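You operate a simulated robot arm through the tools that you are given. There is no shell and no other tool.

Carry out the task below with a simulated robot arm. There is one attempt and no reset: what you move stays moved.

Task
Run the job card's test batch with the jogger on.
Fine: set speed and batch as the card says before you start; switch the jogger off when the batch is done.

Only the result counts: the job must be done as asked and must still hold three seconds after the hand-in. Knocking over, shifting, dropping, spilling or breaking anything else fails it.

Robot
A 7-joint arm with a two-finger parallel gripper, fixed in place. Base frame: the origin is on the floor under the middle of its stand, x ahead of it, y to its left, z up. Lengths are in cm, angles in degrees, forces in N, time in s.
With the tool pointing down near the work surface it reaches from about 32 to 86 cm from the base axis. Its first joint turns from -143.0 to 143.0 degrees. Payload 3 kg.
Tool frame: the origin (TCP) lies between the finger pads and is the grasp point; the fingertips stand 3 cm ahead of it; z points along the fingers, y is the line along which they close. Largest opening 9.4 cm; finger width 2.8, thickness 1; the body of the gripper, 5 by 9.6 cm, starts 5.5 cm behind the TCP.
Orientation is told as [roll, pitch, yaw] about the base's x, y, z axes, in that order, counted from this pose: with the fingers straight down and closing along the base's y, the tool's x points along the base's -x, its y along +y and its z along -z.

Tools
- The arm moves only by the tool apply_moves. Its argument "rows" is a list that holds one entry, the list of rows, each a list of 7 numbers: the shift along the tool's x, y, z in units of 30 mm (1.0 is 30 mm), then the turn, a rotation vector about the tool's x, y, z in units of 8 degrees (1.0 is 8 degrees), then the finger opening in cm, from 0 to 9.4. In form: [[[dx, dy, dz, ax, ay, az, fingers], ...]]. A call has 1 to 20 rows; each row shifts and turns the commanded pose from where the row before left it, along the tool's axes as they then stand. A call with a number of a shift or a turn outside -1 to 1 is refused whole. A row lasts 0.2 s, in which the tool goes at most 5 cm and 8.6 degrees; a call with a longer step from one row to the next is refused whole, and so is a gripper value outside its range. A pose out of reach is approached as far as the arm can. The call stops where the force on the tool passes 90 N (or 10 N more than at its start, if that is more) or the arm is blocked; 0.2 s more then pass. Each finger travels about 7.2 cm/s and halts on what it meets, pressing with about 30 N; the grip force reading is that of the motor and also rises with nothing between the fingers. The clock runs only during rows and for 0.2 s after the last one: add rows that do not move to give the fingers time. The reply holds the time, the measured pose of the TCP, the force on the tool along the base axes, the opening and the grip force, in the units named above and with some noise, with the torque about the TCP (base axes, N m) and any sound that the robot's microphone picked up.
- Cameras (640 x 400 px; columns grow to the right, rows downward): "scene" is fixed at [21.48, 49.13, 175.37]; the picture's right is [-0.84, -0.54, 0.00], its down [-0.38, 0.58, -0.72] and it looks along [0.39, -0.61, -0.69] (base axes); focal length 336 px, centre (320, 200). "wrist" rides on the gripper at [7.6, 1.4, -10.2] in the tool frame; the picture's right is [-0.18, 0.98, 0.00], its down [-0.75, -0.14, -0.64] and it looks along [-0.63, -0.12, 0.77] (tool axes); focal length 243 px, centre (320, 200). There is no depth. A picture from a camera that has moved, and an enlarged one, comes with that camera's place and axes in the base frame and with its lens. The place of the scene camera against the robot may be out by one fixed shift of up to 2.5 cm in any direction.
- snapshot(camera): a new picture of that camera. The clock stands still meanwhile.
- close_up(camera, box): a new picture of the part [left, top, right, bottom] of that camera's present view, enlarged. The clock stands still meanwhile.
- finish_job(): hands the job in; it is judged then, once.

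Nothing tells you positions but the pictures and the camera data. Unless the task says otherwise, let go and move clear before handing in.

The tools are called after "Request:" by a JSON object that holds its "fn" and its "kwargs". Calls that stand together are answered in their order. apply_moves: Moves the arm, as the interface text tells. Its arguments: {"type":"object","properties":{"rows":{"type":"array","items":{"type":"array","items":{"type":"array","items":{"type":"number"}}}}},"required":["rows"]} The other tools are called the same way: snapshot (camera) takes a picture; close_up (camera, box) takes an enlarged picture of a part of a camera's view; finish_job () hands the job in.

At the start:

```text
time_s: 0.0
ee_pos: [44.5, -6.09, 131.08]
tcp_rot: [0.0, -0.1, -0.1]
ft_force: [0.9, -0.3, -0.2]
moment: [0.0, -0.02, -0.03]
finger_gap: 9.41
grip_force: 0.1
```

scene: 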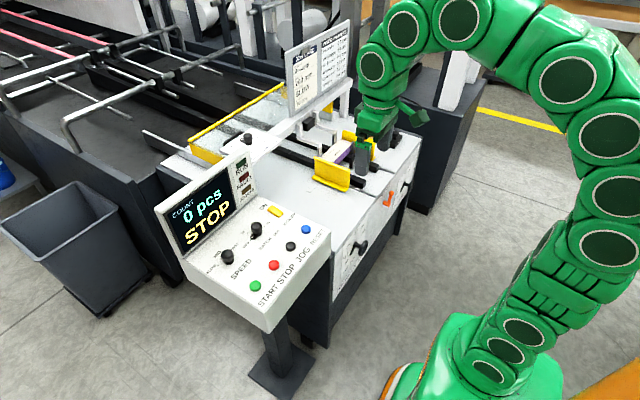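
wrist: 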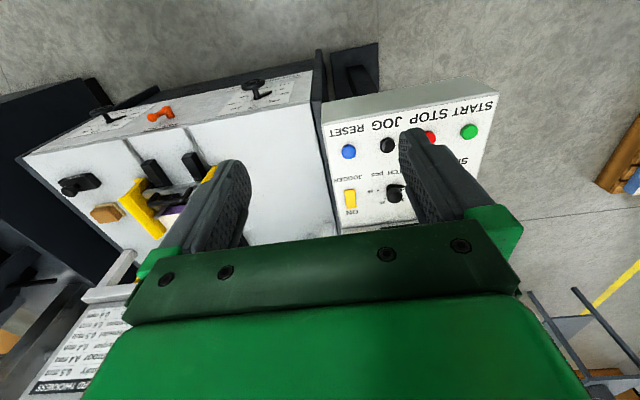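

I see a machine with a control console (knobs for speed and batch, a yellow jogger switch, start/stop/jog/reset buttons) and a job card on a board. I'll take close-ups to read them before moving.

Request:
{"fn": "close_up", "kwargs": {"camera": "scene", "box": [270, 10, 370, 120]}}

Request:
{"fn": "close_up", "kwargs": {"camera": "scene", "box": [150, 140, 340, 330]}}

Request:
{"fn": "close_up", "kwargs": {"camera": "wrist", "box": [310, 80, 510, 240]}}

Request:
{"fn": "close_up", "kwargs": {"camera": "scene", "box": [300, 100, 430, 300]}}

```text
3.64 times, centred on (320, 65) of scene
camera zoom: at [21.48, 49.13, 175.37], right [-0.84, -0.54, 0.0], down [-0.38, 0.58, -0.72], along [0.39, -0.61, -0.69], focal length 1222 px, centre (320, 691)
```

zoom: 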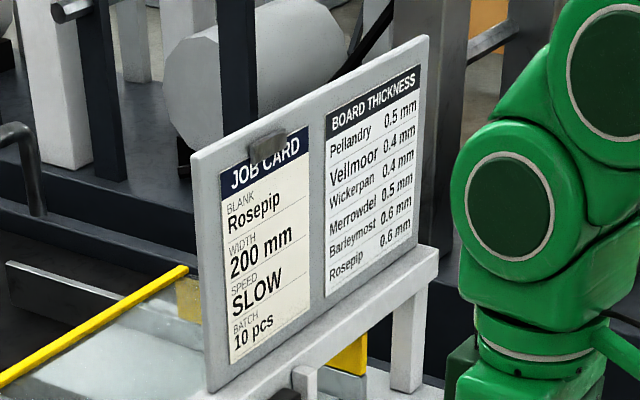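

```text
2.11 times, centred on (245, 235) of scene
camera zoom: at [21.48, 49.13, 175.37], right [-0.84, -0.54, 0.0], down [-0.38, 0.58, -0.72], along [0.39, -0.61, -0.69], focal length 708 px, centre (478, 126)
```

zoom: 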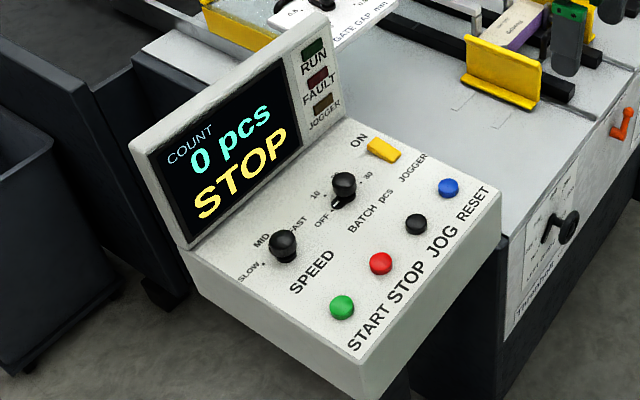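

```text
2.50 times, centred on (410, 160) of wrist
camera zoom: at [36.85, -4.72, 141.45], right [0.18, 0.98, 0.0], down [0.75, -0.14, 0.64], along [0.63, -0.12, -0.77], focal length 606 px, centre (95, 300)
```

zoom: 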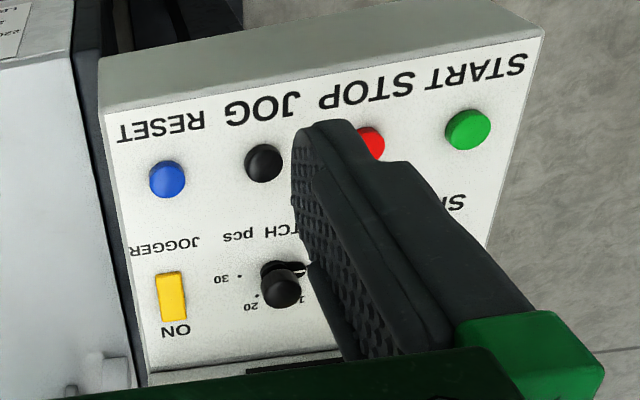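

```text
2.00 times, centred on (365, 200) of scene
camera zoom: at [21.48, 49.13, 175.37], right [-0.84, -0.54, 0.0], down [-0.38, 0.58, -0.72], along [0.39, -0.61, -0.69], focal length 672 px, centre (230, 200)
```

zoom: 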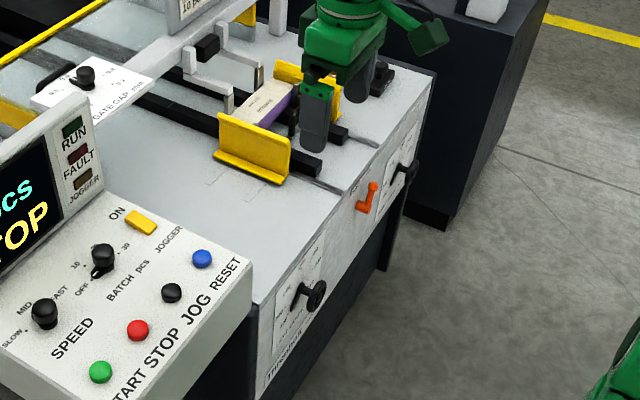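

The card says Rosepip, 200 mm, SLOW, 10 pcs. The console top is at about z≈99–100 with its buttons near x≈60, from START at y≈18.6 to RESET at y≈-4. I'll move over the console to see the knob pointers better.

Request:
{"fn": "apply_moves", "kwargs": {"rows": [[[0, 0.9, 0, 0, 0, 0, 9.4], [0, 0.9, 0, 0, 0, 0, 9.4], [0, 0.9, 0, 0, 0, 0, 9.4], [0, 0.9, 0, 0, 0, 0, 9.4], [0, 0.9, 0, 0, 0, 0, 9.4], [0, 0, 0, 0, 0, 0, 9.4]]]}}

Request:
{"fn": "snapshot", "kwargs": {"camera": "wrist"}}

Request:
{"fn": "snapshot", "kwargs": {"camera": "scene"}}

```text
time_s: 1.4
ee_pos: [44.5, 7.36, 131.04]
tcp_rot: [-0.1, 0.1, 0.1]
ft_force: [-0.5, 0.3, -0.1]
moment: [0.03, 0.0, -0.01]
finger_gap: 9.4
grip_force: 0.0
```

```text
taken
camera wrist: at [36.83, 8.62, 141.42], right [0.18, 0.98, 0.0], down [0.75, -0.14, 0.64], along [0.63, -0.12, -0.77], focal length 243 px, centre (320, 200)
```

wrist: 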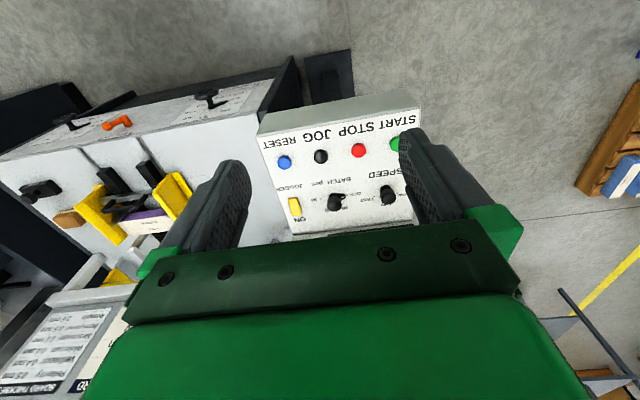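

```text
taken
```

scene: 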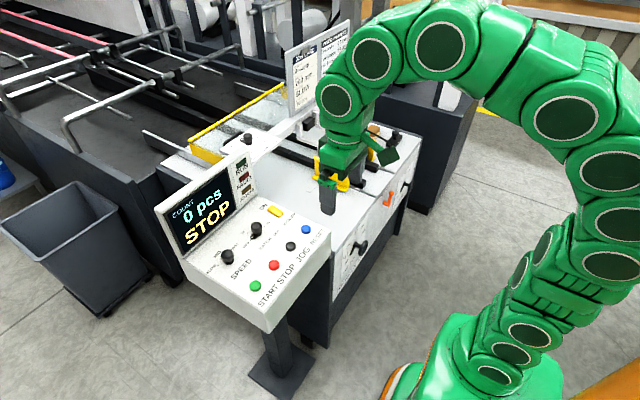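

Request:
{"fn": "close_up", "kwargs": {"camera": "wrist", "box": [250, 90, 430, 240]}}

Request:
{"fn": "close_up", "kwargs": {"camera": "wrist", "box": [0, 50, 270, 290]}}

Request:
{"fn": "close_up", "kwargs": {"camera": "scene", "box": [200, 190, 300, 280]}}

Request:
{"fn": "close_up", "kwargs": {"camera": "scene", "box": [225, 110, 325, 180]}}

Request:
{"fn": "close_up", "kwargs": {"camera": "scene", "box": [320, 120, 430, 290]}}

```text
2.67 times, centred on (340, 165) of wrist
camera zoom: at [36.83, 8.62, 141.42], right [0.18, 0.98, 0.0], down [0.75, -0.14, 0.64], along [0.63, -0.12, -0.77], focal length 647 px, centre (267, 293)
```

zoom: 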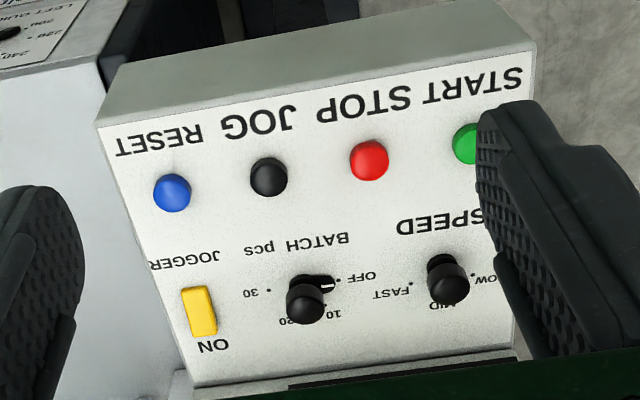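

```text
1.67 times, centred on (135, 170) of wrist
camera zoom: at [36.83, 8.62, 141.42], right [0.18, 0.98, 0.0], down [0.75, -0.14, 0.64], along [0.63, -0.12, -0.77], focal length 404 px, centre (628, 250)
```

zoom: 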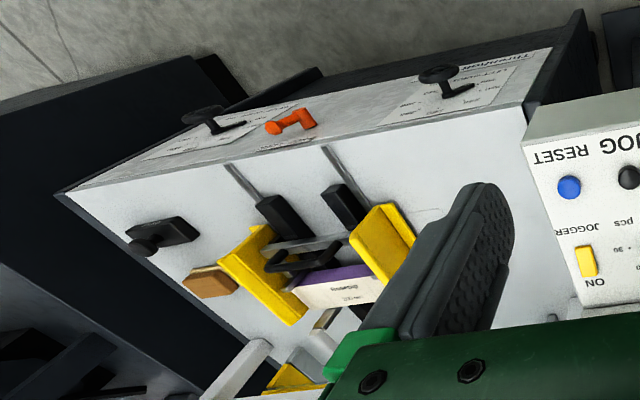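

```text
4.44 times, centred on (250, 235) of scene
camera zoom: at [21.48, 49.13, 175.37], right [-0.84, -0.54, 0.0], down [-0.38, 0.58, -0.72], along [0.39, -0.61, -0.69], focal length 1494 px, centre (631, 44)
```

zoom: 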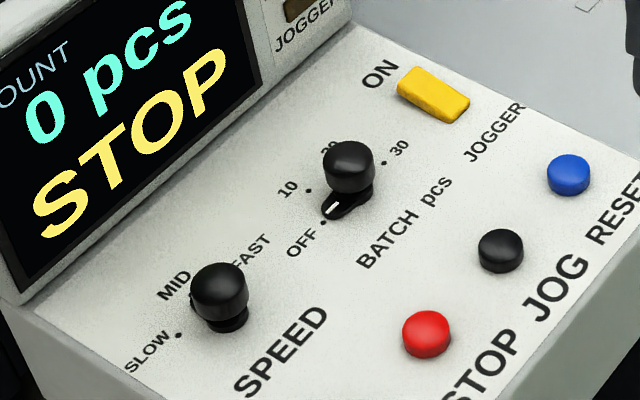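

```text
5.71 times, centred on (275, 145) of scene
camera zoom: at [21.48, 49.13, 175.37], right [-0.84, -0.54, 0.0], down [-0.38, 0.58, -0.72], along [0.39, -0.61, -0.69], focal length 1921 px, centre (577, 514)
```

zoom: 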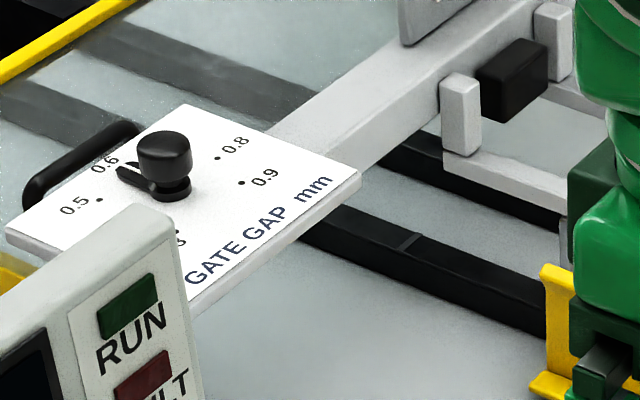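

```text
2.35 times, centred on (375, 205) of scene
camera zoom: at [21.48, 49.13, 175.37], right [-0.84, -0.54, 0.0], down [-0.38, 0.58, -0.72], along [0.39, -0.61, -0.69], focal length 791 px, centre (191, 188)
```

zoom: 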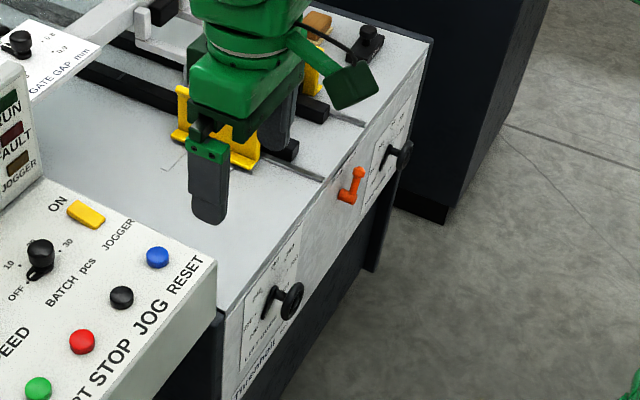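

The gate-gap dial appears to point near 0.6 and the batch knob points at OFF. The speed pointer is hidden under its handle. I'll bring the wrist camera close above the knobs (about x=70, y=16 and y=5) to read both pointers.

Request:
{"fn": "apply_moves", "kwargs": {"rows": [[[-0.75, 0.12, 0.45, 0, 0, 0, 9.4], [-0.75, 0.12, 0.45, 0, 0, 0, 9.4], [-0.75, 0.12, 0.45, 0, 0, 0, 9.4], [-0.75, 0.12, 0.45, 0, 0, 0, 9.4], [-0.75, 0.12, 0.45, 0, 0, 0, 9.4], [-0.75, 0.12, 0.45, 0, 0, 0, 9.4], [-0.75, 0.12, 0.45, 0, 0, 0, 9.4], [-0.75, 0.12, 0.45, 0, 0, 0, 9.4], [-0.75, 0.12, 0.45, 0, 0, 0, 9.4], [-0.75, 0.12, 0.45, 0, 0, 0, 9.4], [0, 0, 0, 0, 0, 0, 9.4]]]}}

Request:
{"fn": "snapshot", "kwargs": {"camera": "wrist"}}

Request:
{"fn": "close_up", "kwargs": {"camera": "wrist", "box": [220, 20, 420, 190]}}

Request:
{"fn": "snapshot", "kwargs": {"camera": "scene"}}

```text
time_s: 3.8
ee_pos: [66.86, 11.05, 117.65]
tcp_rot: [0.0, -0.1, 0.1]
ft_force: [-0.2, 0.0, 0.3]
moment: [0.01, 0.03, 0.02]
finger_gap: 9.41
grip_force: 0.1
```

```text
taken
camera wrist: at [59.25, 12.38, 127.95], right [0.18, 0.98, 0.0], down [0.75, -0.14, 0.64], along [0.63, -0.12, -0.77], focal length 243 px, centre (320, 200)
```

wrist: 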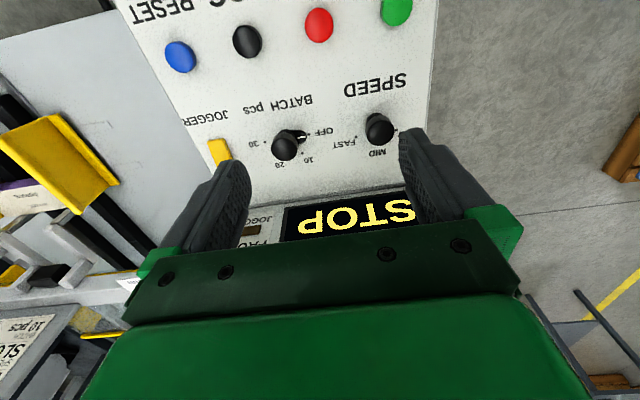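

```text
2.35 times, centred on (320, 105) of wrist
camera zoom: at [59.25, 12.38, 127.95], right [0.18, 0.98, 0.0], down [0.75, -0.14, 0.64], along [0.63, -0.12, -0.77], focal length 571 px, centre (320, 424)
```

zoom: 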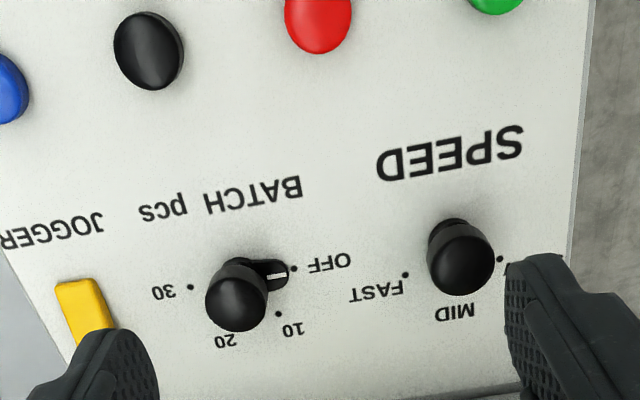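

```text
taken
```

scene: 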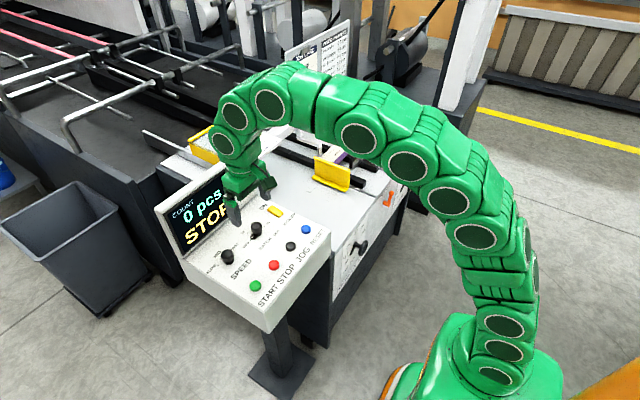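

Working from two wrist views, the knob axes are at about (72.7, 17.2) for SPEED and (72.7, 5.3) for BATCH, on a panel near z≈97.5. Before touching anything I'll check that the gate gap and guides already match the card.

Request:
{"fn": "close_up", "kwargs": {"camera": "scene", "box": [225, 115, 285, 160]}}

Request:
{"fn": "close_up", "kwargs": {"camera": "scene", "box": [300, 130, 420, 290]}}

Request:
{"fn": "close_up", "kwargs": {"camera": "scene", "box": [200, 215, 260, 275]}}

```text
8.89 times, centred on (255, 138) of scene
camera zoom: at [21.48, 49.13, 175.37], right [-0.84, -0.54, 0.0], down [-0.38, 0.58, -0.72], along [0.39, -0.61, -0.69], focal length 2988 px, centre (898, 756)
```

zoom: 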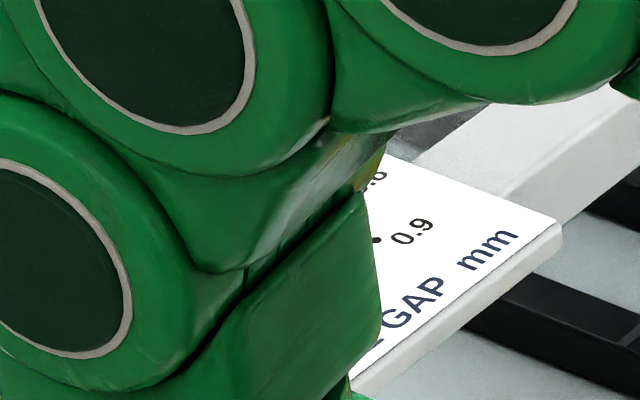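

```text
2.50 times, centred on (360, 210) of scene
camera zoom: at [21.48, 49.13, 175.37], right [-0.84, -0.54, 0.0], down [-0.38, 0.58, -0.72], along [0.39, -0.61, -0.69], focal length 840 px, centre (220, 175)
```

zoom: 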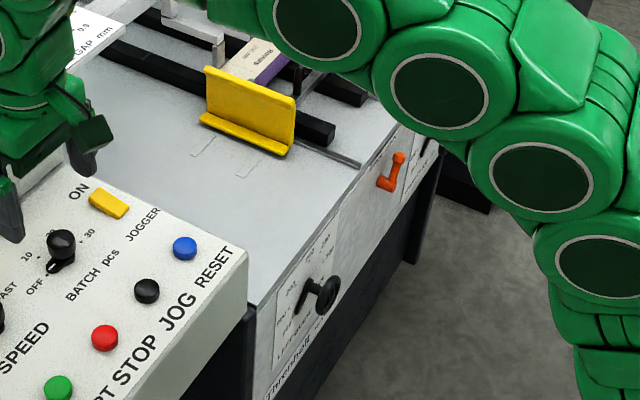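

```text
6.67 times, centred on (230, 245) of scene
camera zoom: at [21.48, 49.13, 175.37], right [-0.84, -0.54, 0.0], down [-0.38, 0.58, -0.72], along [0.39, -0.61, -0.69], focal length 2241 px, centre (920, -100)
```

zoom: 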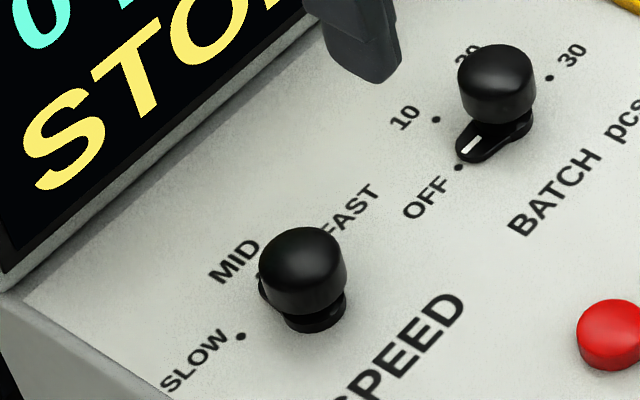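

The speed pointer is tucked under its cap, most likely at MID. I'll pull the arm back and to the right to see the front scales, the guides and the gate dial.

Request:
{"fn": "apply_moves", "kwargs": {"rows": [[[0.8, -0.2, -0.2, 0, 0, 0, 9.4], [0.8, -0.6, -0.2, 0, 0, 0, 9.4], [0.8, -0.8, 0, 0, 0, 0, 9.4], [0.8, -0.8, 0, 0, 0, 0, 9.4], [0.8, -0.8, 0, 0, 0, 0, 9.4], [0.8, -0.8, 0, 0, 0, 0, 9.4], [0.8, -0.8, 0, 0, 0, 0, 9.4], [0.8, -0.8, 0, 0, 0, 0, 9.4], [0.8, -0.8, 0, 0, 0, 0, 9.4], [0.8, -0.8, 0, 0, 0, 0, 9.4], [0, 0, 0, 0, 0, 0, 9.4]]]}}

Request:
{"fn": "snapshot", "kwargs": {"camera": "wrist"}}

Request:
{"fn": "close_up", "kwargs": {"camera": "scene", "box": [225, 115, 285, 160]}}

Request:
{"fn": "close_up", "kwargs": {"camera": "scene", "box": [275, 15, 355, 115]}}

```text
time_s: 6.2
ee_pos: [43.16, -10.88, 118.46]
tcp_rot: [0.0, -0.1, 0.0]
ft_force: [0.1, -0.1, 1.0]
moment: [-0.02, -0.01, -0.01]
finger_gap: 9.4
grip_force: 0.0
```

```text
taken
camera wrist: at [35.43, -9.45, 129.01], right [0.18, 0.98, 0.0], down [0.75, -0.14, 0.64], along [0.63, -0.12, -0.77], focal length 243 px, centre (320, 200)
```

wrist: 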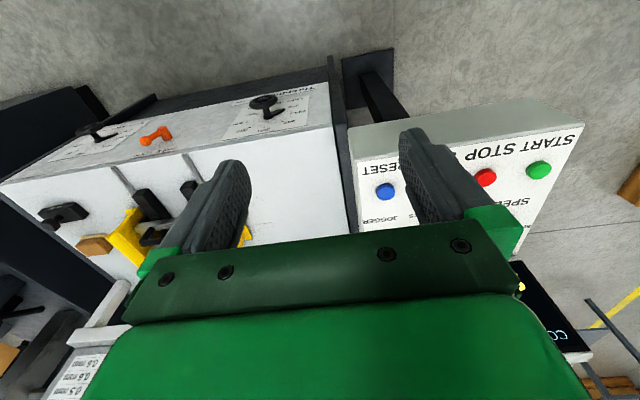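

```text
8.89 times, centred on (255, 138) of scene
camera zoom: at [21.48, 49.13, 175.37], right [-0.84, -0.54, 0.0], down [-0.38, 0.58, -0.72], along [0.39, -0.61, -0.69], focal length 2988 px, centre (898, 756)
```

zoom: 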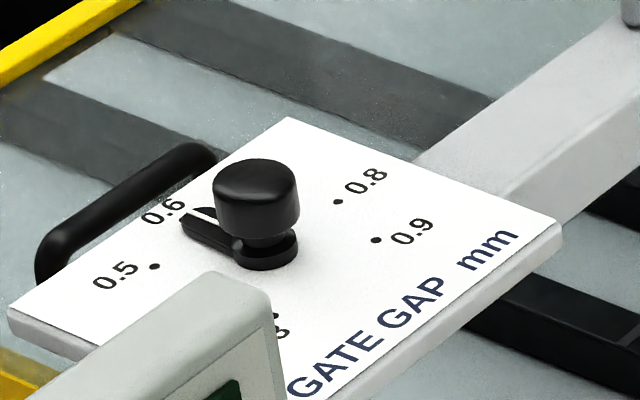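

```text
4.00 times, centred on (315, 65) of scene
camera zoom: at [21.48, 49.13, 175.37], right [-0.84, -0.54, 0.0], down [-0.38, 0.58, -0.72], along [0.39, -0.61, -0.69], focal length 1344 px, centre (340, 740)
```

zoom: 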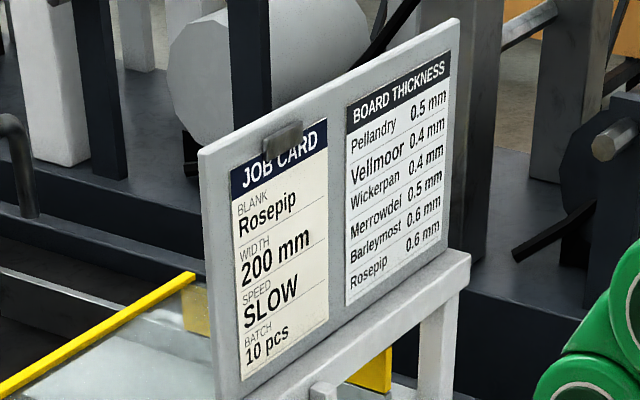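

The gate gap dial reads 0.6, which matches Rosepip. I'll check the front guide scales and the stack next.

Request:
{"fn": "close_up", "kwargs": {"camera": "wrist", "box": [210, 70, 340, 150]}}

Request:
{"fn": "close_up", "kwargs": {"camera": "wrist", "box": [30, 90, 250, 290]}}

Request:
{"fn": "close_up", "kwargs": {"camera": "scene", "box": [320, 200, 420, 290]}}

Request:
{"fn": "close_up", "kwargs": {"camera": "scene", "box": [290, 120, 400, 220]}}

```text
4.92 times, centred on (275, 110) of wrist
camera zoom: at [35.43, -9.45, 129.01], right [0.18, 0.98, 0.0], down [0.75, -0.14, 0.64], along [0.63, -0.12, -0.77], focal length 1194 px, centre (542, 643)
```

zoom: 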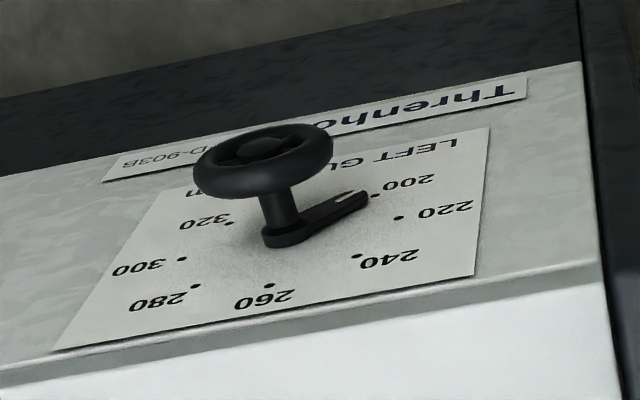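

```text
2.00 times, centred on (140, 190) of wrist
camera zoom: at [35.43, -9.45, 129.01], right [0.18, 0.98, 0.0], down [0.75, -0.14, 0.64], along [0.63, -0.12, -0.77], focal length 485 px, centre (680, 220)
```

zoom: 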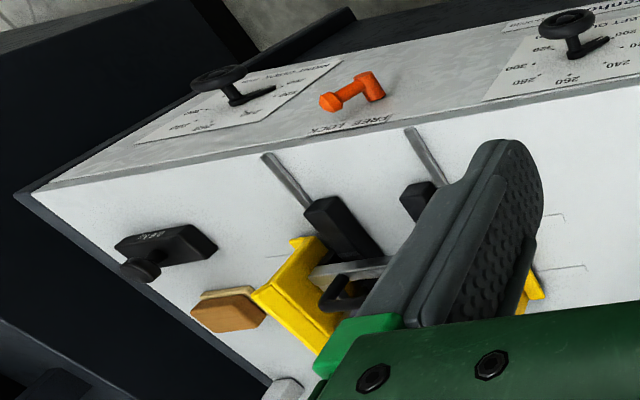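

```text
4.44 times, centred on (370, 245) of scene
camera zoom: at [21.48, 49.13, 175.37], right [-0.84, -0.54, 0.0], down [-0.38, 0.58, -0.72], along [0.39, -0.61, -0.69], focal length 1494 px, centre (98, 0)
```

zoom: 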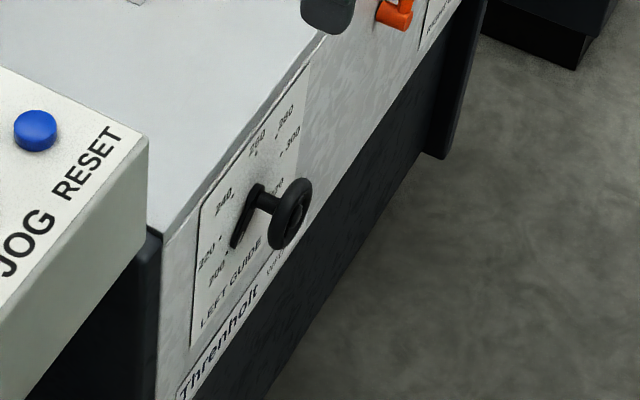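

```text
4.00 times, centred on (345, 170) of scene
camera zoom: at [21.48, 49.13, 175.37], right [-0.84, -0.54, 0.0], down [-0.38, 0.58, -0.72], along [0.39, -0.61, -0.69], focal length 1344 px, centre (220, 320)
```

zoom: 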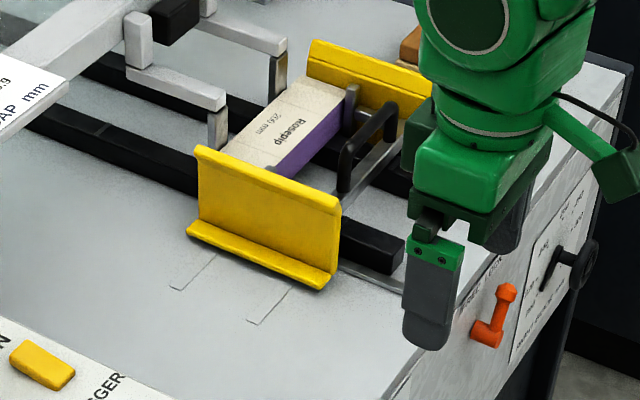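

The left guide reads 200 and the Rosepip 200 mm stack sits between the guides. A quick check of the right guide and the lock lever comes next.

Request:
{"fn": "close_up", "kwargs": {"camera": "wrist", "box": [70, 100, 200, 180]}}

Request:
{"fn": "close_up", "kwargs": {"camera": "scene", "box": [375, 160, 425, 215]}}

Request:
{"fn": "close_up", "kwargs": {"camera": "scene", "box": [150, 150, 290, 260]}}

```text
4.92 times, centred on (135, 140) of wrist
camera zoom: at [35.43, -9.45, 129.01], right [0.18, 0.98, 0.0], down [0.75, -0.14, 0.64], along [0.63, -0.12, -0.77], focal length 1194 px, centre (1231, 495)
```

zoom: 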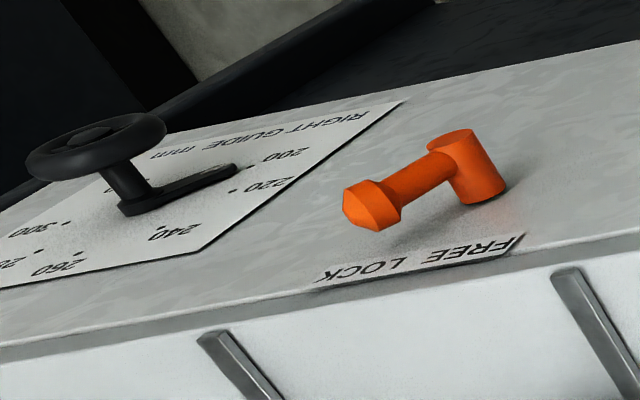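

```text
7.27 times, centred on (400, 188) of scene
camera zoom: at [21.48, 49.13, 175.37], right [-0.84, -0.54, 0.0], down [-0.38, 0.58, -0.72], along [0.39, -0.61, -0.69], focal length 2444 px, centre (-262, 291)
```

zoom: 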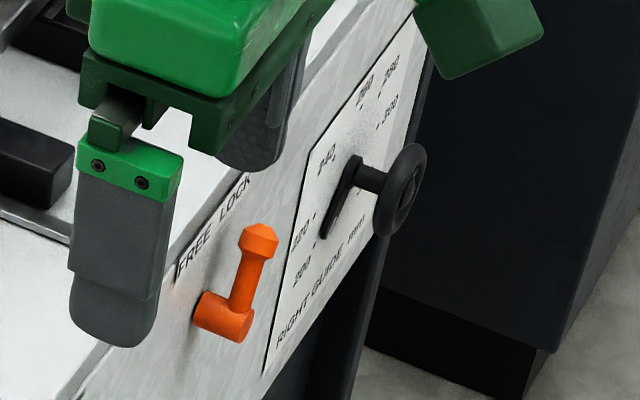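

```text
3.64 times, centred on (220, 205) of scene
camera zoom: at [21.48, 49.13, 175.37], right [-0.84, -0.54, 0.0], down [-0.38, 0.58, -0.72], along [0.39, -0.61, -0.69], focal length 1222 px, centre (684, 182)
```

zoom: 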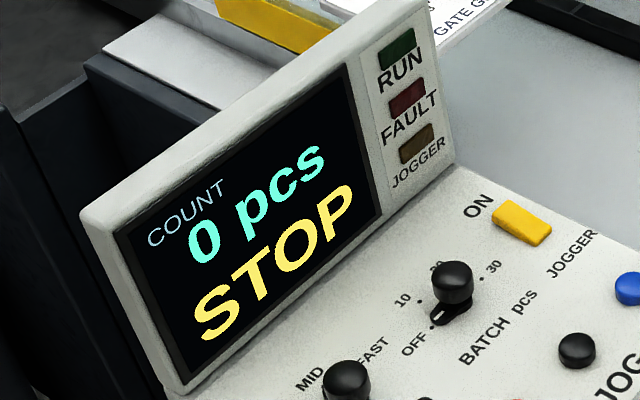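

The left guide is at 200 and the lever looks to be at LOCK, but the right guide needs a squarer view. I'll move the camera further right to read it.

Request:
{"fn": "apply_moves", "kwargs": {"rows": [[[0.1, -0.95, 0, 0, 0, 0, 9.4], [0.1, -0.95, 0, 0, 0, 0, 9.4], [0.1, -0.95, 0, 0, 0, 0, 9.4], [0.1, -0.95, 0, 0, 0, 0, 9.4], [0.1, -0.95, 0, 0, 0, 0, 9.4], [0.1, -0.95, 0, 0, 0, 0, 9.4], [0.1, -0.95, 0, 0, 0, 0, 9.4], [0, 0, 0, 0, 0, 0, 9.4]]]}}

Request:
{"fn": "snapshot", "kwargs": {"camera": "wrist"}}

```text
time_s: 8.0
ee_pos: [40.94, -30.79, 118.8]
tcp_rot: [0.0, 0.0, 0.0]
ft_force: [-0.7, -0.3, 1.0]
moment: [0.0, 0.01, -0.02]
finger_gap: 9.41
grip_force: 0.1
```

```text
taken
camera wrist: at [33.39, -29.32, 129.24], right [0.18, 0.98, 0.0], down [0.75, -0.14, 0.64], along [0.63, -0.12, -0.77], focal length 243 px, centre (320, 200)
```

wrist: 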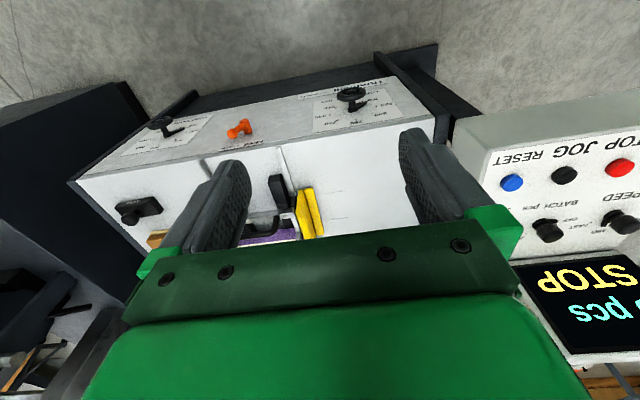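

Request:
{"fn": "close_up", "kwargs": {"camera": "wrist", "box": [120, 95, 280, 175]}}

Request:
{"fn": "close_up", "kwargs": {"camera": "wrist", "box": [300, 70, 400, 140]}}

Request:
{"fn": "close_up", "kwargs": {"camera": "wrist", "box": [480, 120, 640, 240]}}

Request:
{"fn": "snapshot", "kwargs": {"camera": "scene"}}

```text
4.00 times, centred on (200, 135) of wrist
camera zoom: at [33.39, -29.32, 129.24], right [0.18, 0.98, 0.0], down [0.75, -0.14, 0.64], along [0.63, -0.12, -0.77], focal length 970 px, centre (800, 460)
```

zoom: 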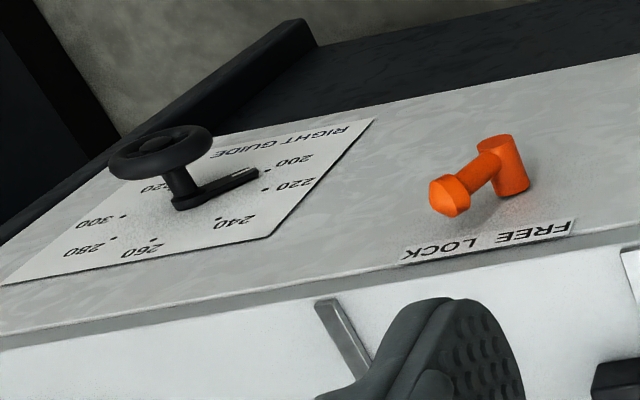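

```text
5.71 times, centred on (350, 105) of wrist
camera zoom: at [33.39, -29.32, 129.24], right [0.18, 0.98, 0.0], down [0.75, -0.14, 0.64], along [0.63, -0.12, -0.77], focal length 1386 px, centre (149, 743)
```

zoom: 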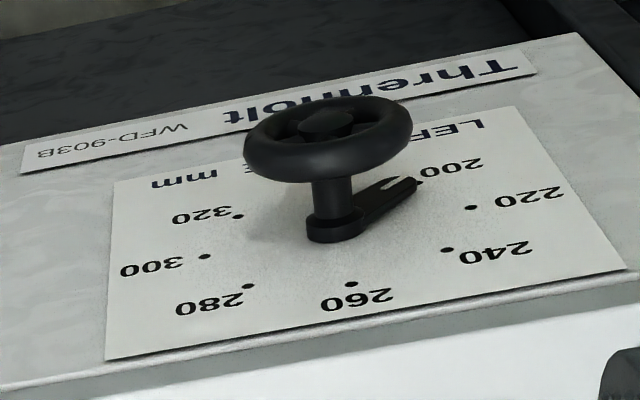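

```text
3.33 times, centred on (560, 180) of wrist
camera zoom: at [33.39, -29.32, 129.24], right [0.18, 0.98, 0.0], down [0.75, -0.14, 0.64], along [0.63, -0.12, -0.77], focal length 809 px, centre (-480, 267)
```

zoom: 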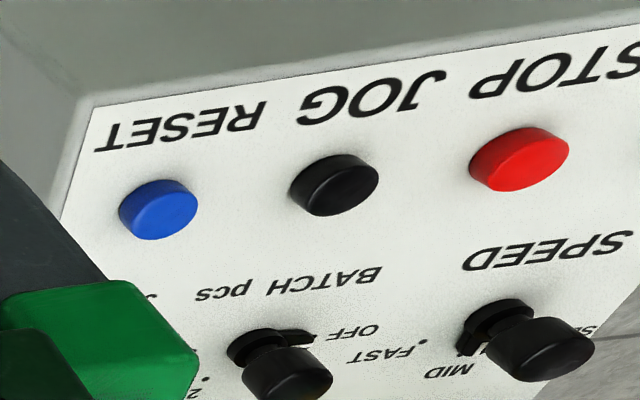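

```text
taken
```

scene: 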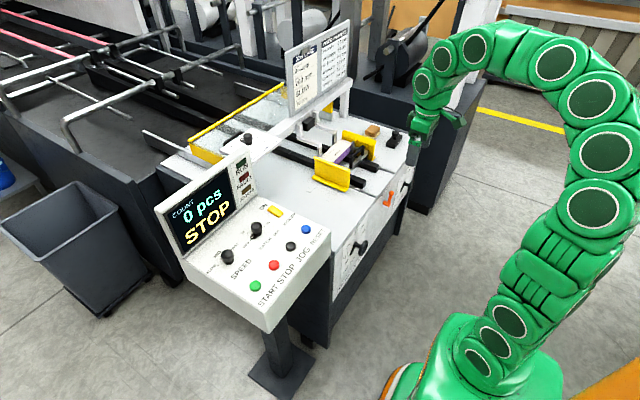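

Both guides read 200, the lever is at LOCK, the gate is at 0.6, and the SPEED pointer is at MID, so only speed, batch and jogger need setting. I'll move above the SPEED knob at about (72.7, 17.2).

Request:
{"fn": "apply_moves", "kwargs": {"rows": [[[-0.53, 0.8, 0.06, 0, 0, 0, 9.4], [-0.53, 0.8, 0.06, 0, 0, 0, 9.4], [-0.53, 0.8, 0.06, 0, 0, 0, 9.4], [-0.53, 0.8, 0.06, 0, 0, 0, 9.4], [-0.53, 0.8, 0.06, 0, 0, 0, 9.4], [-0.53, 0.8, 0.06, 0, 0, 0, 9.4], [-0.53, 0.8, 0.06, 0, 0, 0, 9.4], [-0.53, 0.8, 0.06, 0, 0, 0, 9.4], [-0.53, 0.8, 0.06, 0, 0, 0, 9.4], [-0.53, 0.8, 0.06, 0, 0, 0, 9.4], [-0.53, 0.8, 0.06, 0, 0, 0, 9.4], [-0.53, 0.8, 0.06, 0, 0, 0, 9.4], [-0.53, 0.8, 0.06, 0, 0, 0, 9.4], [-0.53, 0.8, 0.06, 0, 0, 0, 9.4], [-0.53, 0.8, 0.06, 0, 0, 0, 9.4], [-0.53, 0.8, 0.06, 0, 0, 0, 9.4], [-0.53, 0.8, 0.06, 0, 0, 0, 9.4], [-0.53, 0.8, 0.06, 0, 0, 0, 9.4], [-0.53, 0.8, 0.06, 0, 0, 0, 9.4], [-0.53, 0.8, 0.06, 0, 0, 0, 9.4]], [[0, 0, 0, 0, 0, 0, 9.4]]]}}

```text
refused: rows must be a list of 1 entries
```

The call was refused because I passed two lists. I'm resending it with one list of rows.

Request:
{"fn": "apply_moves", "kwargs": {"rows": [[[-0.53, 0.8, 0.06, 0, 0, 0, 9.4], [-0.53, 0.8, 0.06, 0, 0, 0, 9.4], [-0.53, 0.8, 0.06, 0, 0, 0, 9.4], [-0.53, 0.8, 0.06, 0, 0, 0, 9.4], [-0.53, 0.8, 0.06, 0, 0, 0, 9.4], [-0.53, 0.8, 0.06, 0, 0, 0, 9.4], [-0.53, 0.8, 0.06, 0, 0, 0, 9.4], [-0.53, 0.8, 0.06, 0, 0, 0, 9.4], [-0.53, 0.8, 0.06, 0, 0, 0, 9.4], [-0.53, 0.8, 0.06, 0, 0, 0, 9.4], [-0.53, 0.8, 0.06, 0, 0, 0, 9.4], [-0.53, 0.8, 0.06, 0, 0, 0, 9.4], [-0.53, 0.8, 0.06, 0, 0, 0, 9.4], [-0.53, 0.8, 0.06, 0, 0, 0, 9.4], [-0.53, 0.8, 0.06, 0, 0, 0, 9.4], [-0.53, 0.8, 0.06, 0, 0, 0, 9.4], [-0.53, 0.8, 0.06, 0, 0, 0, 9.4], [-0.53, 0.8, 0.06, 0, 0, 0, 9.4], [-0.53, 0.8, 0.06, 0, 0, 0, 9.4], [-0.53, 0.8, 0.06, 0, 0, 0, 9.4]]]}}

Request:
{"fn": "snapshot", "kwargs": {"camera": "wrist"}}

Request:
{"fn": "snapshot", "kwargs": {"camera": "scene"}}

```text
time_s: 12.2
ee_pos: [72.73, 17.51, 115.48]
tcp_rot: [0.0, -0.1, 0.0]
ft_force: [-0.4, 0.3, -0.2]
moment: [0.01, 0.02, -0.05]
finger_gap: 9.39
grip_force: 0.1
```

```text
taken
camera wrist: at [65.05, 18.97, 125.79], right [0.18, 0.98, 0.0], down [0.75, -0.14, 0.64], along [0.63, -0.12, -0.77], focal length 243 px, centre (320, 200)
```

wrist: 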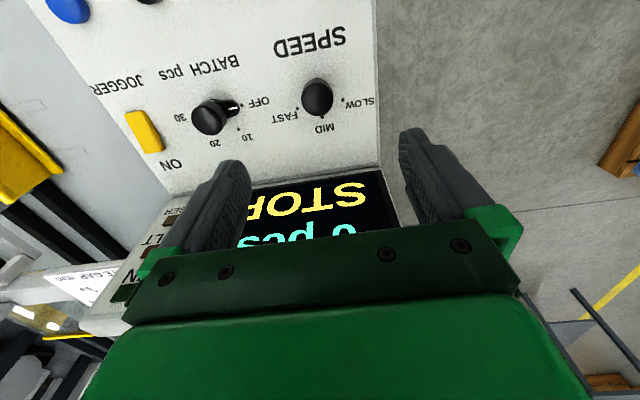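

```text
taken
```

scene: 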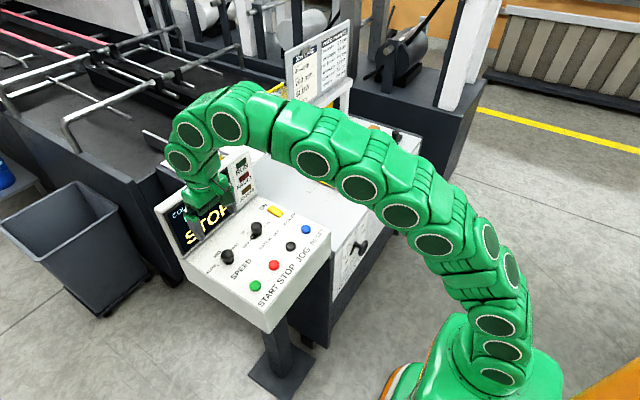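

Request:
{"fn": "close_up", "kwargs": {"camera": "wrist", "box": [180, 50, 390, 170]}}

Request:
{"fn": "close_up", "kwargs": {"camera": "wrist", "box": [100, 80, 200, 190]}}

```text
3.05 times, centred on (285, 110) of wrist
camera zoom: at [65.05, 18.97, 125.79], right [0.18, 0.98, 0.0], down [0.75, -0.14, 0.64], along [0.63, -0.12, -0.77], focal length 739 px, centre (427, 474)
```

zoom: 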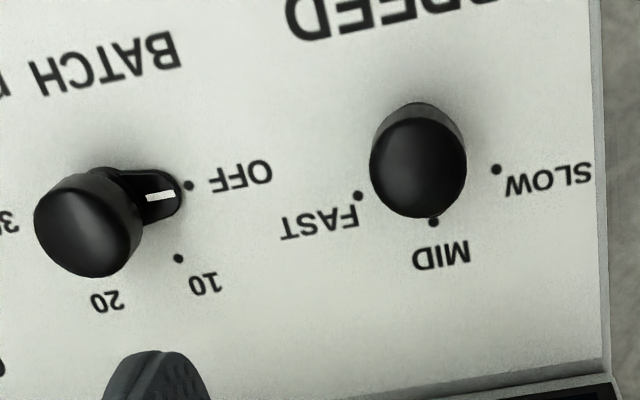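

```text
3.64 times, centred on (150, 135) of wrist
camera zoom: at [65.05, 18.97, 125.79], right [0.18, 0.98, 0.0], down [0.75, -0.14, 0.64], along [0.63, -0.12, -0.77], focal length 882 px, centre (938, 436)
```

zoom: 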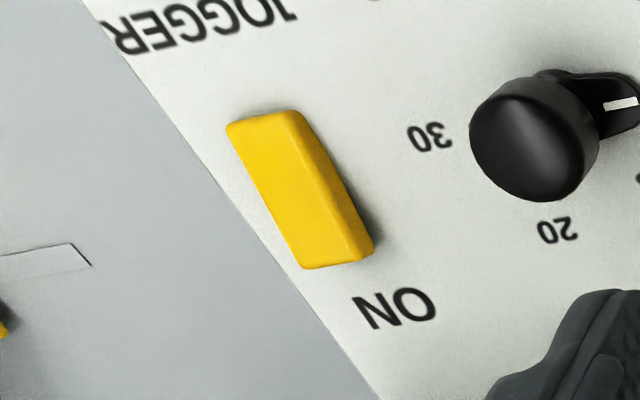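

The SPEED knob axis works out at (72.8, 17.23), with the cap top near z≈101, and SLOW lies 60° counter-clockwise from MID. I'll centre on it, narrow the fingers and descend partway, then check.

Request:
{"fn": "apply_moves", "kwargs": {"rows": [[[-0.02, -0.09, 0.4, 0, 0, 0, 6.0], [0, 0, 0.8, 0, 0, 0, 6.0], [0, 0, 0.8, 0, 0, 0, 6.0], [0, 0, 0.8, 0, 0, 0, 6.0], [0, 0, 0.8, 0, 0, 0, 6.0], [0, 0, 0.3, 0, 0, 0, 6.0], [0, 0, 0, 0, 0, 0, 6.0]]]}}

Request:
{"fn": "snapshot", "kwargs": {"camera": "wrist"}}

Request:
{"fn": "close_up", "kwargs": {"camera": "scene", "box": [180, 190, 280, 270]}}

```text
time_s: 13.8
ee_pos: [72.59, 17.15, 103.55]
tcp_rot: [0.0, -0.1, 0.2]
ft_force: [-0.2, -1.3, -0.5]
moment: [-0.02, 0.02, 0.01]
finger_gap: 5.99
grip_force: 0.1
```

```text
taken
camera wrist: at [65.01, 18.62, 113.88], right [0.18, 0.98, 0.0], down [0.75, -0.14, 0.64], along [0.63, -0.12, -0.77], focal length 243 px, centre (320, 200)
```

wrist: 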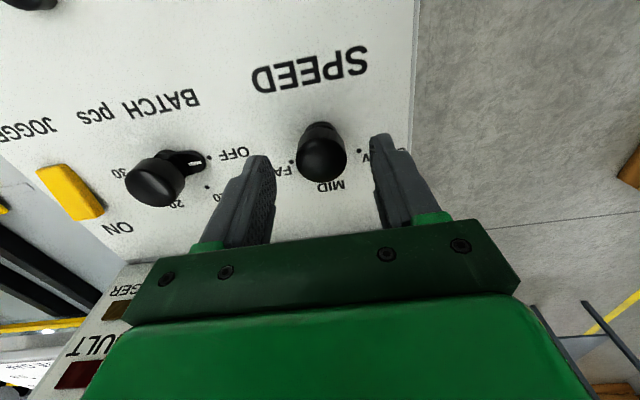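

```text
5.00 times, centred on (230, 230) of scene
camera zoom: at [21.48, 49.13, 175.37], right [-0.84, -0.54, 0.0], down [-0.38, 0.58, -0.72], along [0.39, -0.61, -0.69], focal length 1681 px, centre (770, 50)
```

zoom: 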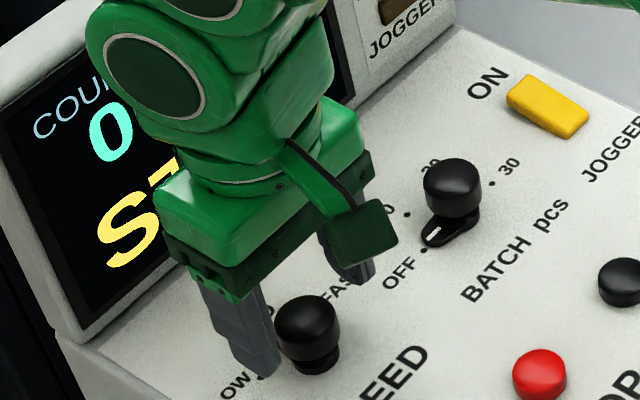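

The knob is centred between the fingers with the tips just below the cap top. I'll lower to about z=102, close on the cap and turn it 60° counter-clockwise to SLOW.

Request:
{"fn": "apply_moves", "kwargs": {"rows": [[[-0.05, 0.02, 0.25, 0, 0, 0, 6.0], [0, 0, 0.25, 0, 0, 0, 6.0], [0, 0, 0, 0, 0, 0, 2.0], [0, 0, 0, 0, 0, 0, 2.0], [0, 0, 0, 0, 0, 0, 2.0], [0, 0, 0, 0, 0, 0, 2.0]]]}}

Request:
{"fn": "snapshot", "kwargs": {"camera": "wrist"}}

```text
time_s: 15.2
ee_pos: [72.92, 17.2, 101.87]
tcp_rot: [0.1, 0.1, 0.0]
ft_force: [-4.1, -13.8, -3.6]
moment: [-0.47, -0.02, -0.05]
finger_gap: 3.2
grip_force: 44.8
```

```text
taken
camera wrist: at [65.22, 18.67, 112.34], right [0.18, 0.98, 0.0], down [0.75, -0.14, 0.64], along [0.63, -0.12, -0.77], focal length 243 px, centre (320, 200)
```

wrist: 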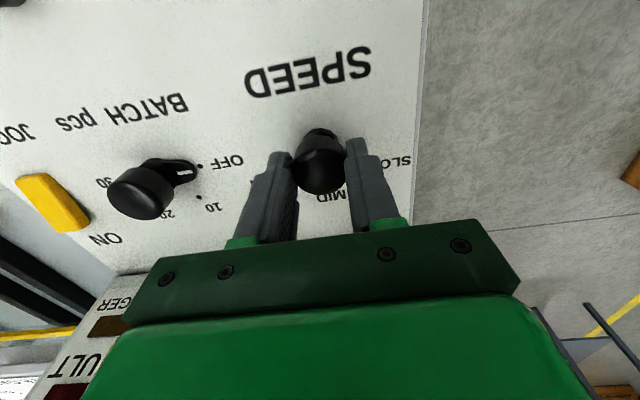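

The cap is gripped at 3.2 cm. Now I'll turn it 60° counter-clockwise, which is negative about the tool z, towards SLOW.

Request:
{"fn": "apply_moves", "kwargs": {"rows": [[[0, -0.03, 0, 0, 0, -0.75, 2.0], [0, 0, 0, 0, 0, -0.75, 2.0], [0, 0, 0, 0, 0, -0.75, 2.0], [0, 0, 0, 0, 0, -0.75, 2.0], [0, 0, 0, 0, 0, -0.75, 2.0], [0, 0, 0, 0, 0, -0.75, 2.0], [0, 0, 0, 0, 0, -0.75, 2.0], [0, 0, 0, 0, 0, -0.75, 2.0], [0, 0, 0, 0, 0, -0.75, 2.0], [0, 0, 0, 0, 0, -0.75, 2.0], [0, 0, 0, 0, 0, 0, 2.0]]]}}

Request:
{"fn": "snapshot", "kwargs": {"camera": "wrist"}}

Request:
{"fn": "close_up", "kwargs": {"camera": "scene", "box": [180, 190, 280, 270]}}

```text
time_s: 17.6
ee_pos: [72.98, 17.14, 101.91]
tcp_rot: [-0.1, 0.1, 60.2]
ft_force: [-0.8, -1.9, 2.2]
moment: [0.01, -0.03, 0.02]
finger_gap: 3.22
grip_force: 45.0
```

```text
taken
camera wrist: at [67.83, 11.25, 112.34], right [-0.76, 0.65, 0.0], down [0.5, 0.58, 0.64], along [0.42, 0.49, -0.77], focal length 243 px, centre (320, 200)
```

wrist: 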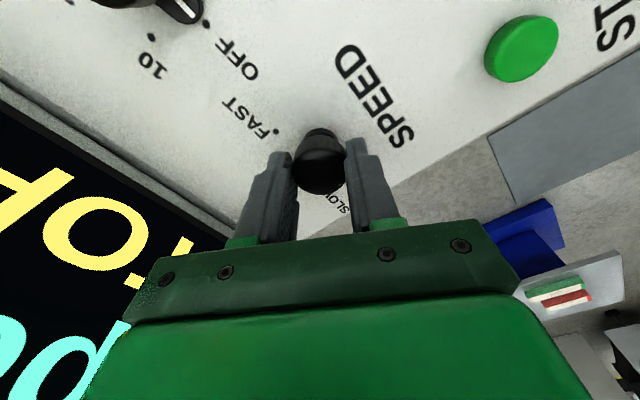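

```text
5.00 times, centred on (230, 230) of scene
camera zoom: at [21.48, 49.13, 175.37], right [-0.84, -0.54, 0.0], down [-0.38, 0.58, -0.72], along [0.39, -0.61, -0.69], focal length 1681 px, centre (770, 50)
```

zoom: 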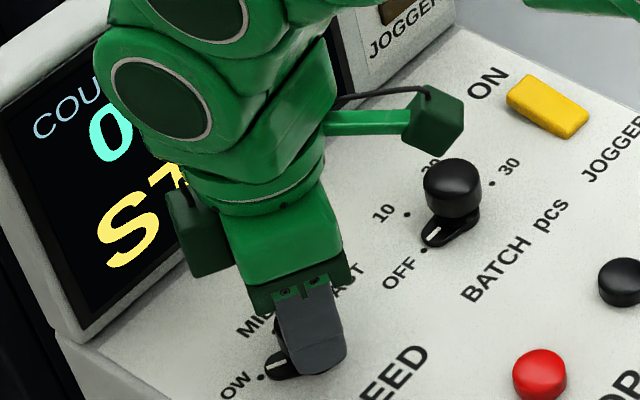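

The pointer now sits at SLOW. I'll release, lift straight up and confirm.

Request:
{"fn": "apply_moves", "kwargs": {"rows": [[[0, 0, 0, 0, 0, 0, 6.0], [0, 0, 0, 0, 0, 0, 6.0], [0, 0, 0, 0, 0, 0, 6.0], [0, 0, -0.5, 0, 0, 0, 6.0], [0, 0, -0.8, 0, 0, 0, 6.0], [0, 0, -0.8, 0, 0, 0, 6.0], [0, 0, -0.5, 0, 0, 0, 6.0], [0, 0, 0, 0, 0, 0, 6.0]]]}}

Request:
{"fn": "snapshot", "kwargs": {"camera": "wrist"}}

Request:
{"fn": "close_up", "kwargs": {"camera": "scene", "box": [180, 190, 280, 270]}}

```text
time_s: 19.4
ee_pos: [72.8, 17.12, 109.65]
tcp_rot: [0.1, 0.0, 60.0]
ft_force: [0.0, -0.5, -0.3]
moment: [0.01, -0.02, -0.01]
finger_gap: 5.98
grip_force: 0.0
```

```text
taken
camera wrist: at [67.79, 11.27, 120.04], right [-0.76, 0.65, 0.0], down [0.5, 0.58, 0.64], along [0.42, 0.49, -0.77], focal length 243 px, centre (320, 200)
```

wrist: 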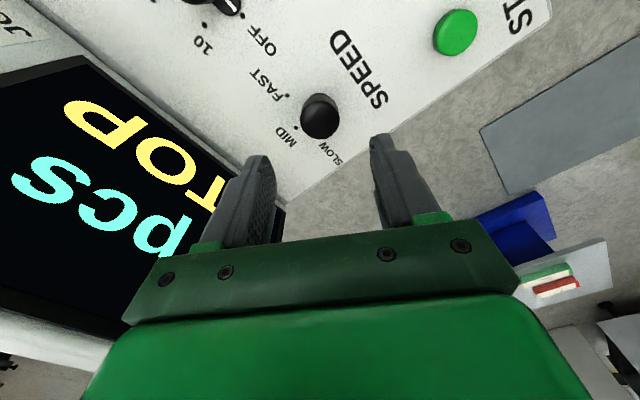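

```text
5.00 times, centred on (230, 230) of scene
camera zoom: at [21.48, 49.13, 175.37], right [-0.84, -0.54, 0.0], down [-0.38, 0.58, -0.72], along [0.39, -0.61, -0.69], focal length 1681 px, centre (770, 50)
```

zoom: 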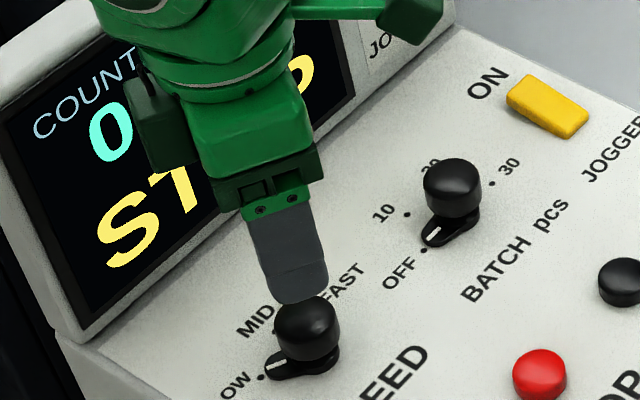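

SPEED is at SLOW. Next is the BATCH knob at about (72.82, 5.35). I'll keep this yaw so the fingers straddle its pointer, and then turn 60° clockwise from OFF to 10.

Request:
{"fn": "apply_moves", "kwargs": {"rows": [[[0.68, -0.392, 0, 0, 0, 0, 6.0], [0.68, -0.392, 0, 0, 0, 0, 6.0], [0.68, -0.392, 0, 0, 0, 0, 6.0], [0.68, -0.392, 0, 0, 0, 0, 6.0], [0.68, -0.392, 0, 0, 0, 0, 6.0], [0, 0, 0.6, 0, 0, 0, 6.0], [0, 0, 0.8, 0, 0, 0, 6.0], [0, 0, 0.6, 0, 0, 0, 6.0], [0, 0, 0, 0, 0, 0, 6.0]]]}}

Request:
{"fn": "snapshot", "kwargs": {"camera": "wrist"}}

Request:
{"fn": "close_up", "kwargs": {"camera": "scene", "box": [200, 180, 300, 260]}}

```text
time_s: 21.4
ee_pos: [72.83, 5.39, 103.7]
tcp_rot: [0.0, 0.0, 60.1]
ft_force: [1.3, 0.1, 0.9]
moment: [0.03, 0.02, 0.02]
finger_gap: 6.0
grip_force: 0.2
```

```text
taken
camera wrist: at [67.76, -0.51, 114.12], right [-0.76, 0.65, 0.0], down [0.5, 0.58, 0.64], along [0.42, 0.49, -0.77], focal length 243 px, centre (320, 200)
```

wrist: 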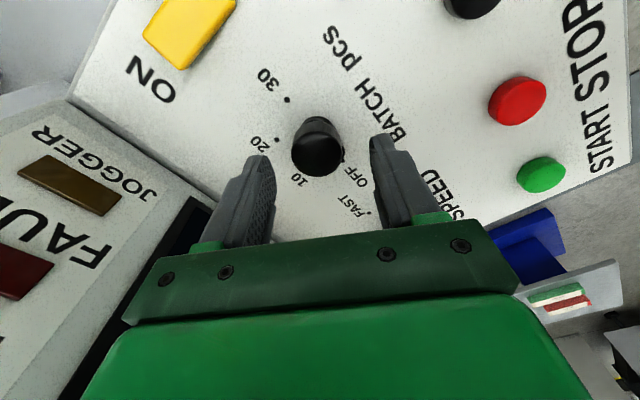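

```text
5.00 times, centred on (250, 220) of scene
camera zoom: at [21.48, 49.13, 175.37], right [-0.84, -0.54, 0.0], down [-0.38, 0.58, -0.72], along [0.39, -0.61, -0.69], focal length 1681 px, centre (670, 100)
```

zoom: 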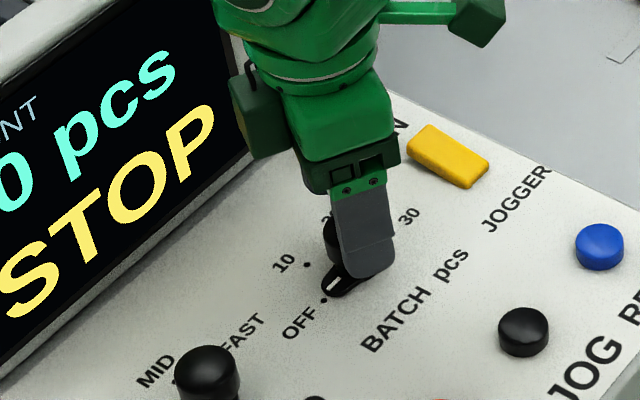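

The BATCH knob is centred between the fingers and clear of the pointer. I'll lower, grip and turn 60° clockwise to 10.

Request:
{"fn": "apply_moves", "kwargs": {"rows": [[[0, 0, 0.3, 0, 0, 0, 6.0], [0, 0, 0.28, 0, 0, 0, 6.0], [0, 0, 0, 0, 0, 0, 2.0], [0, 0, 0, 0, 0, 0, 2.0], [0, 0, 0, 0, 0, 0, 2.0], [0, 0, 0, 0, 0, 0, 2.0]]]}}

Request:
{"fn": "close_up", "kwargs": {"camera": "scene", "box": [200, 180, 300, 260]}}

```text
time_s: 22.8
ee_pos: [73.0, 5.43, 102.22]
tcp_rot: [-0.1, -0.1, 60.0]
ft_force: [21.9, -5.8, 1.8]
moment: [-0.04, -0.87, 0.01]
finger_gap: 3.2
grip_force: 44.9
```

```text
5.00 times, centred on (250, 220) of scene
camera zoom: at [21.48, 49.13, 175.37], right [-0.84, -0.54, 0.0], down [-0.38, 0.58, -0.72], along [0.39, -0.61, -0.69], focal length 1681 px, centre (670, 100)
```

zoom: 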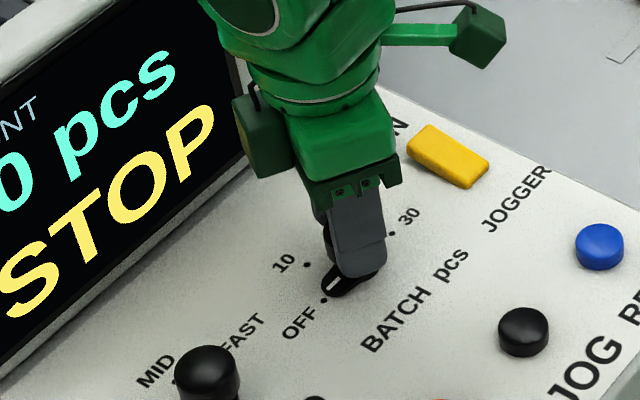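

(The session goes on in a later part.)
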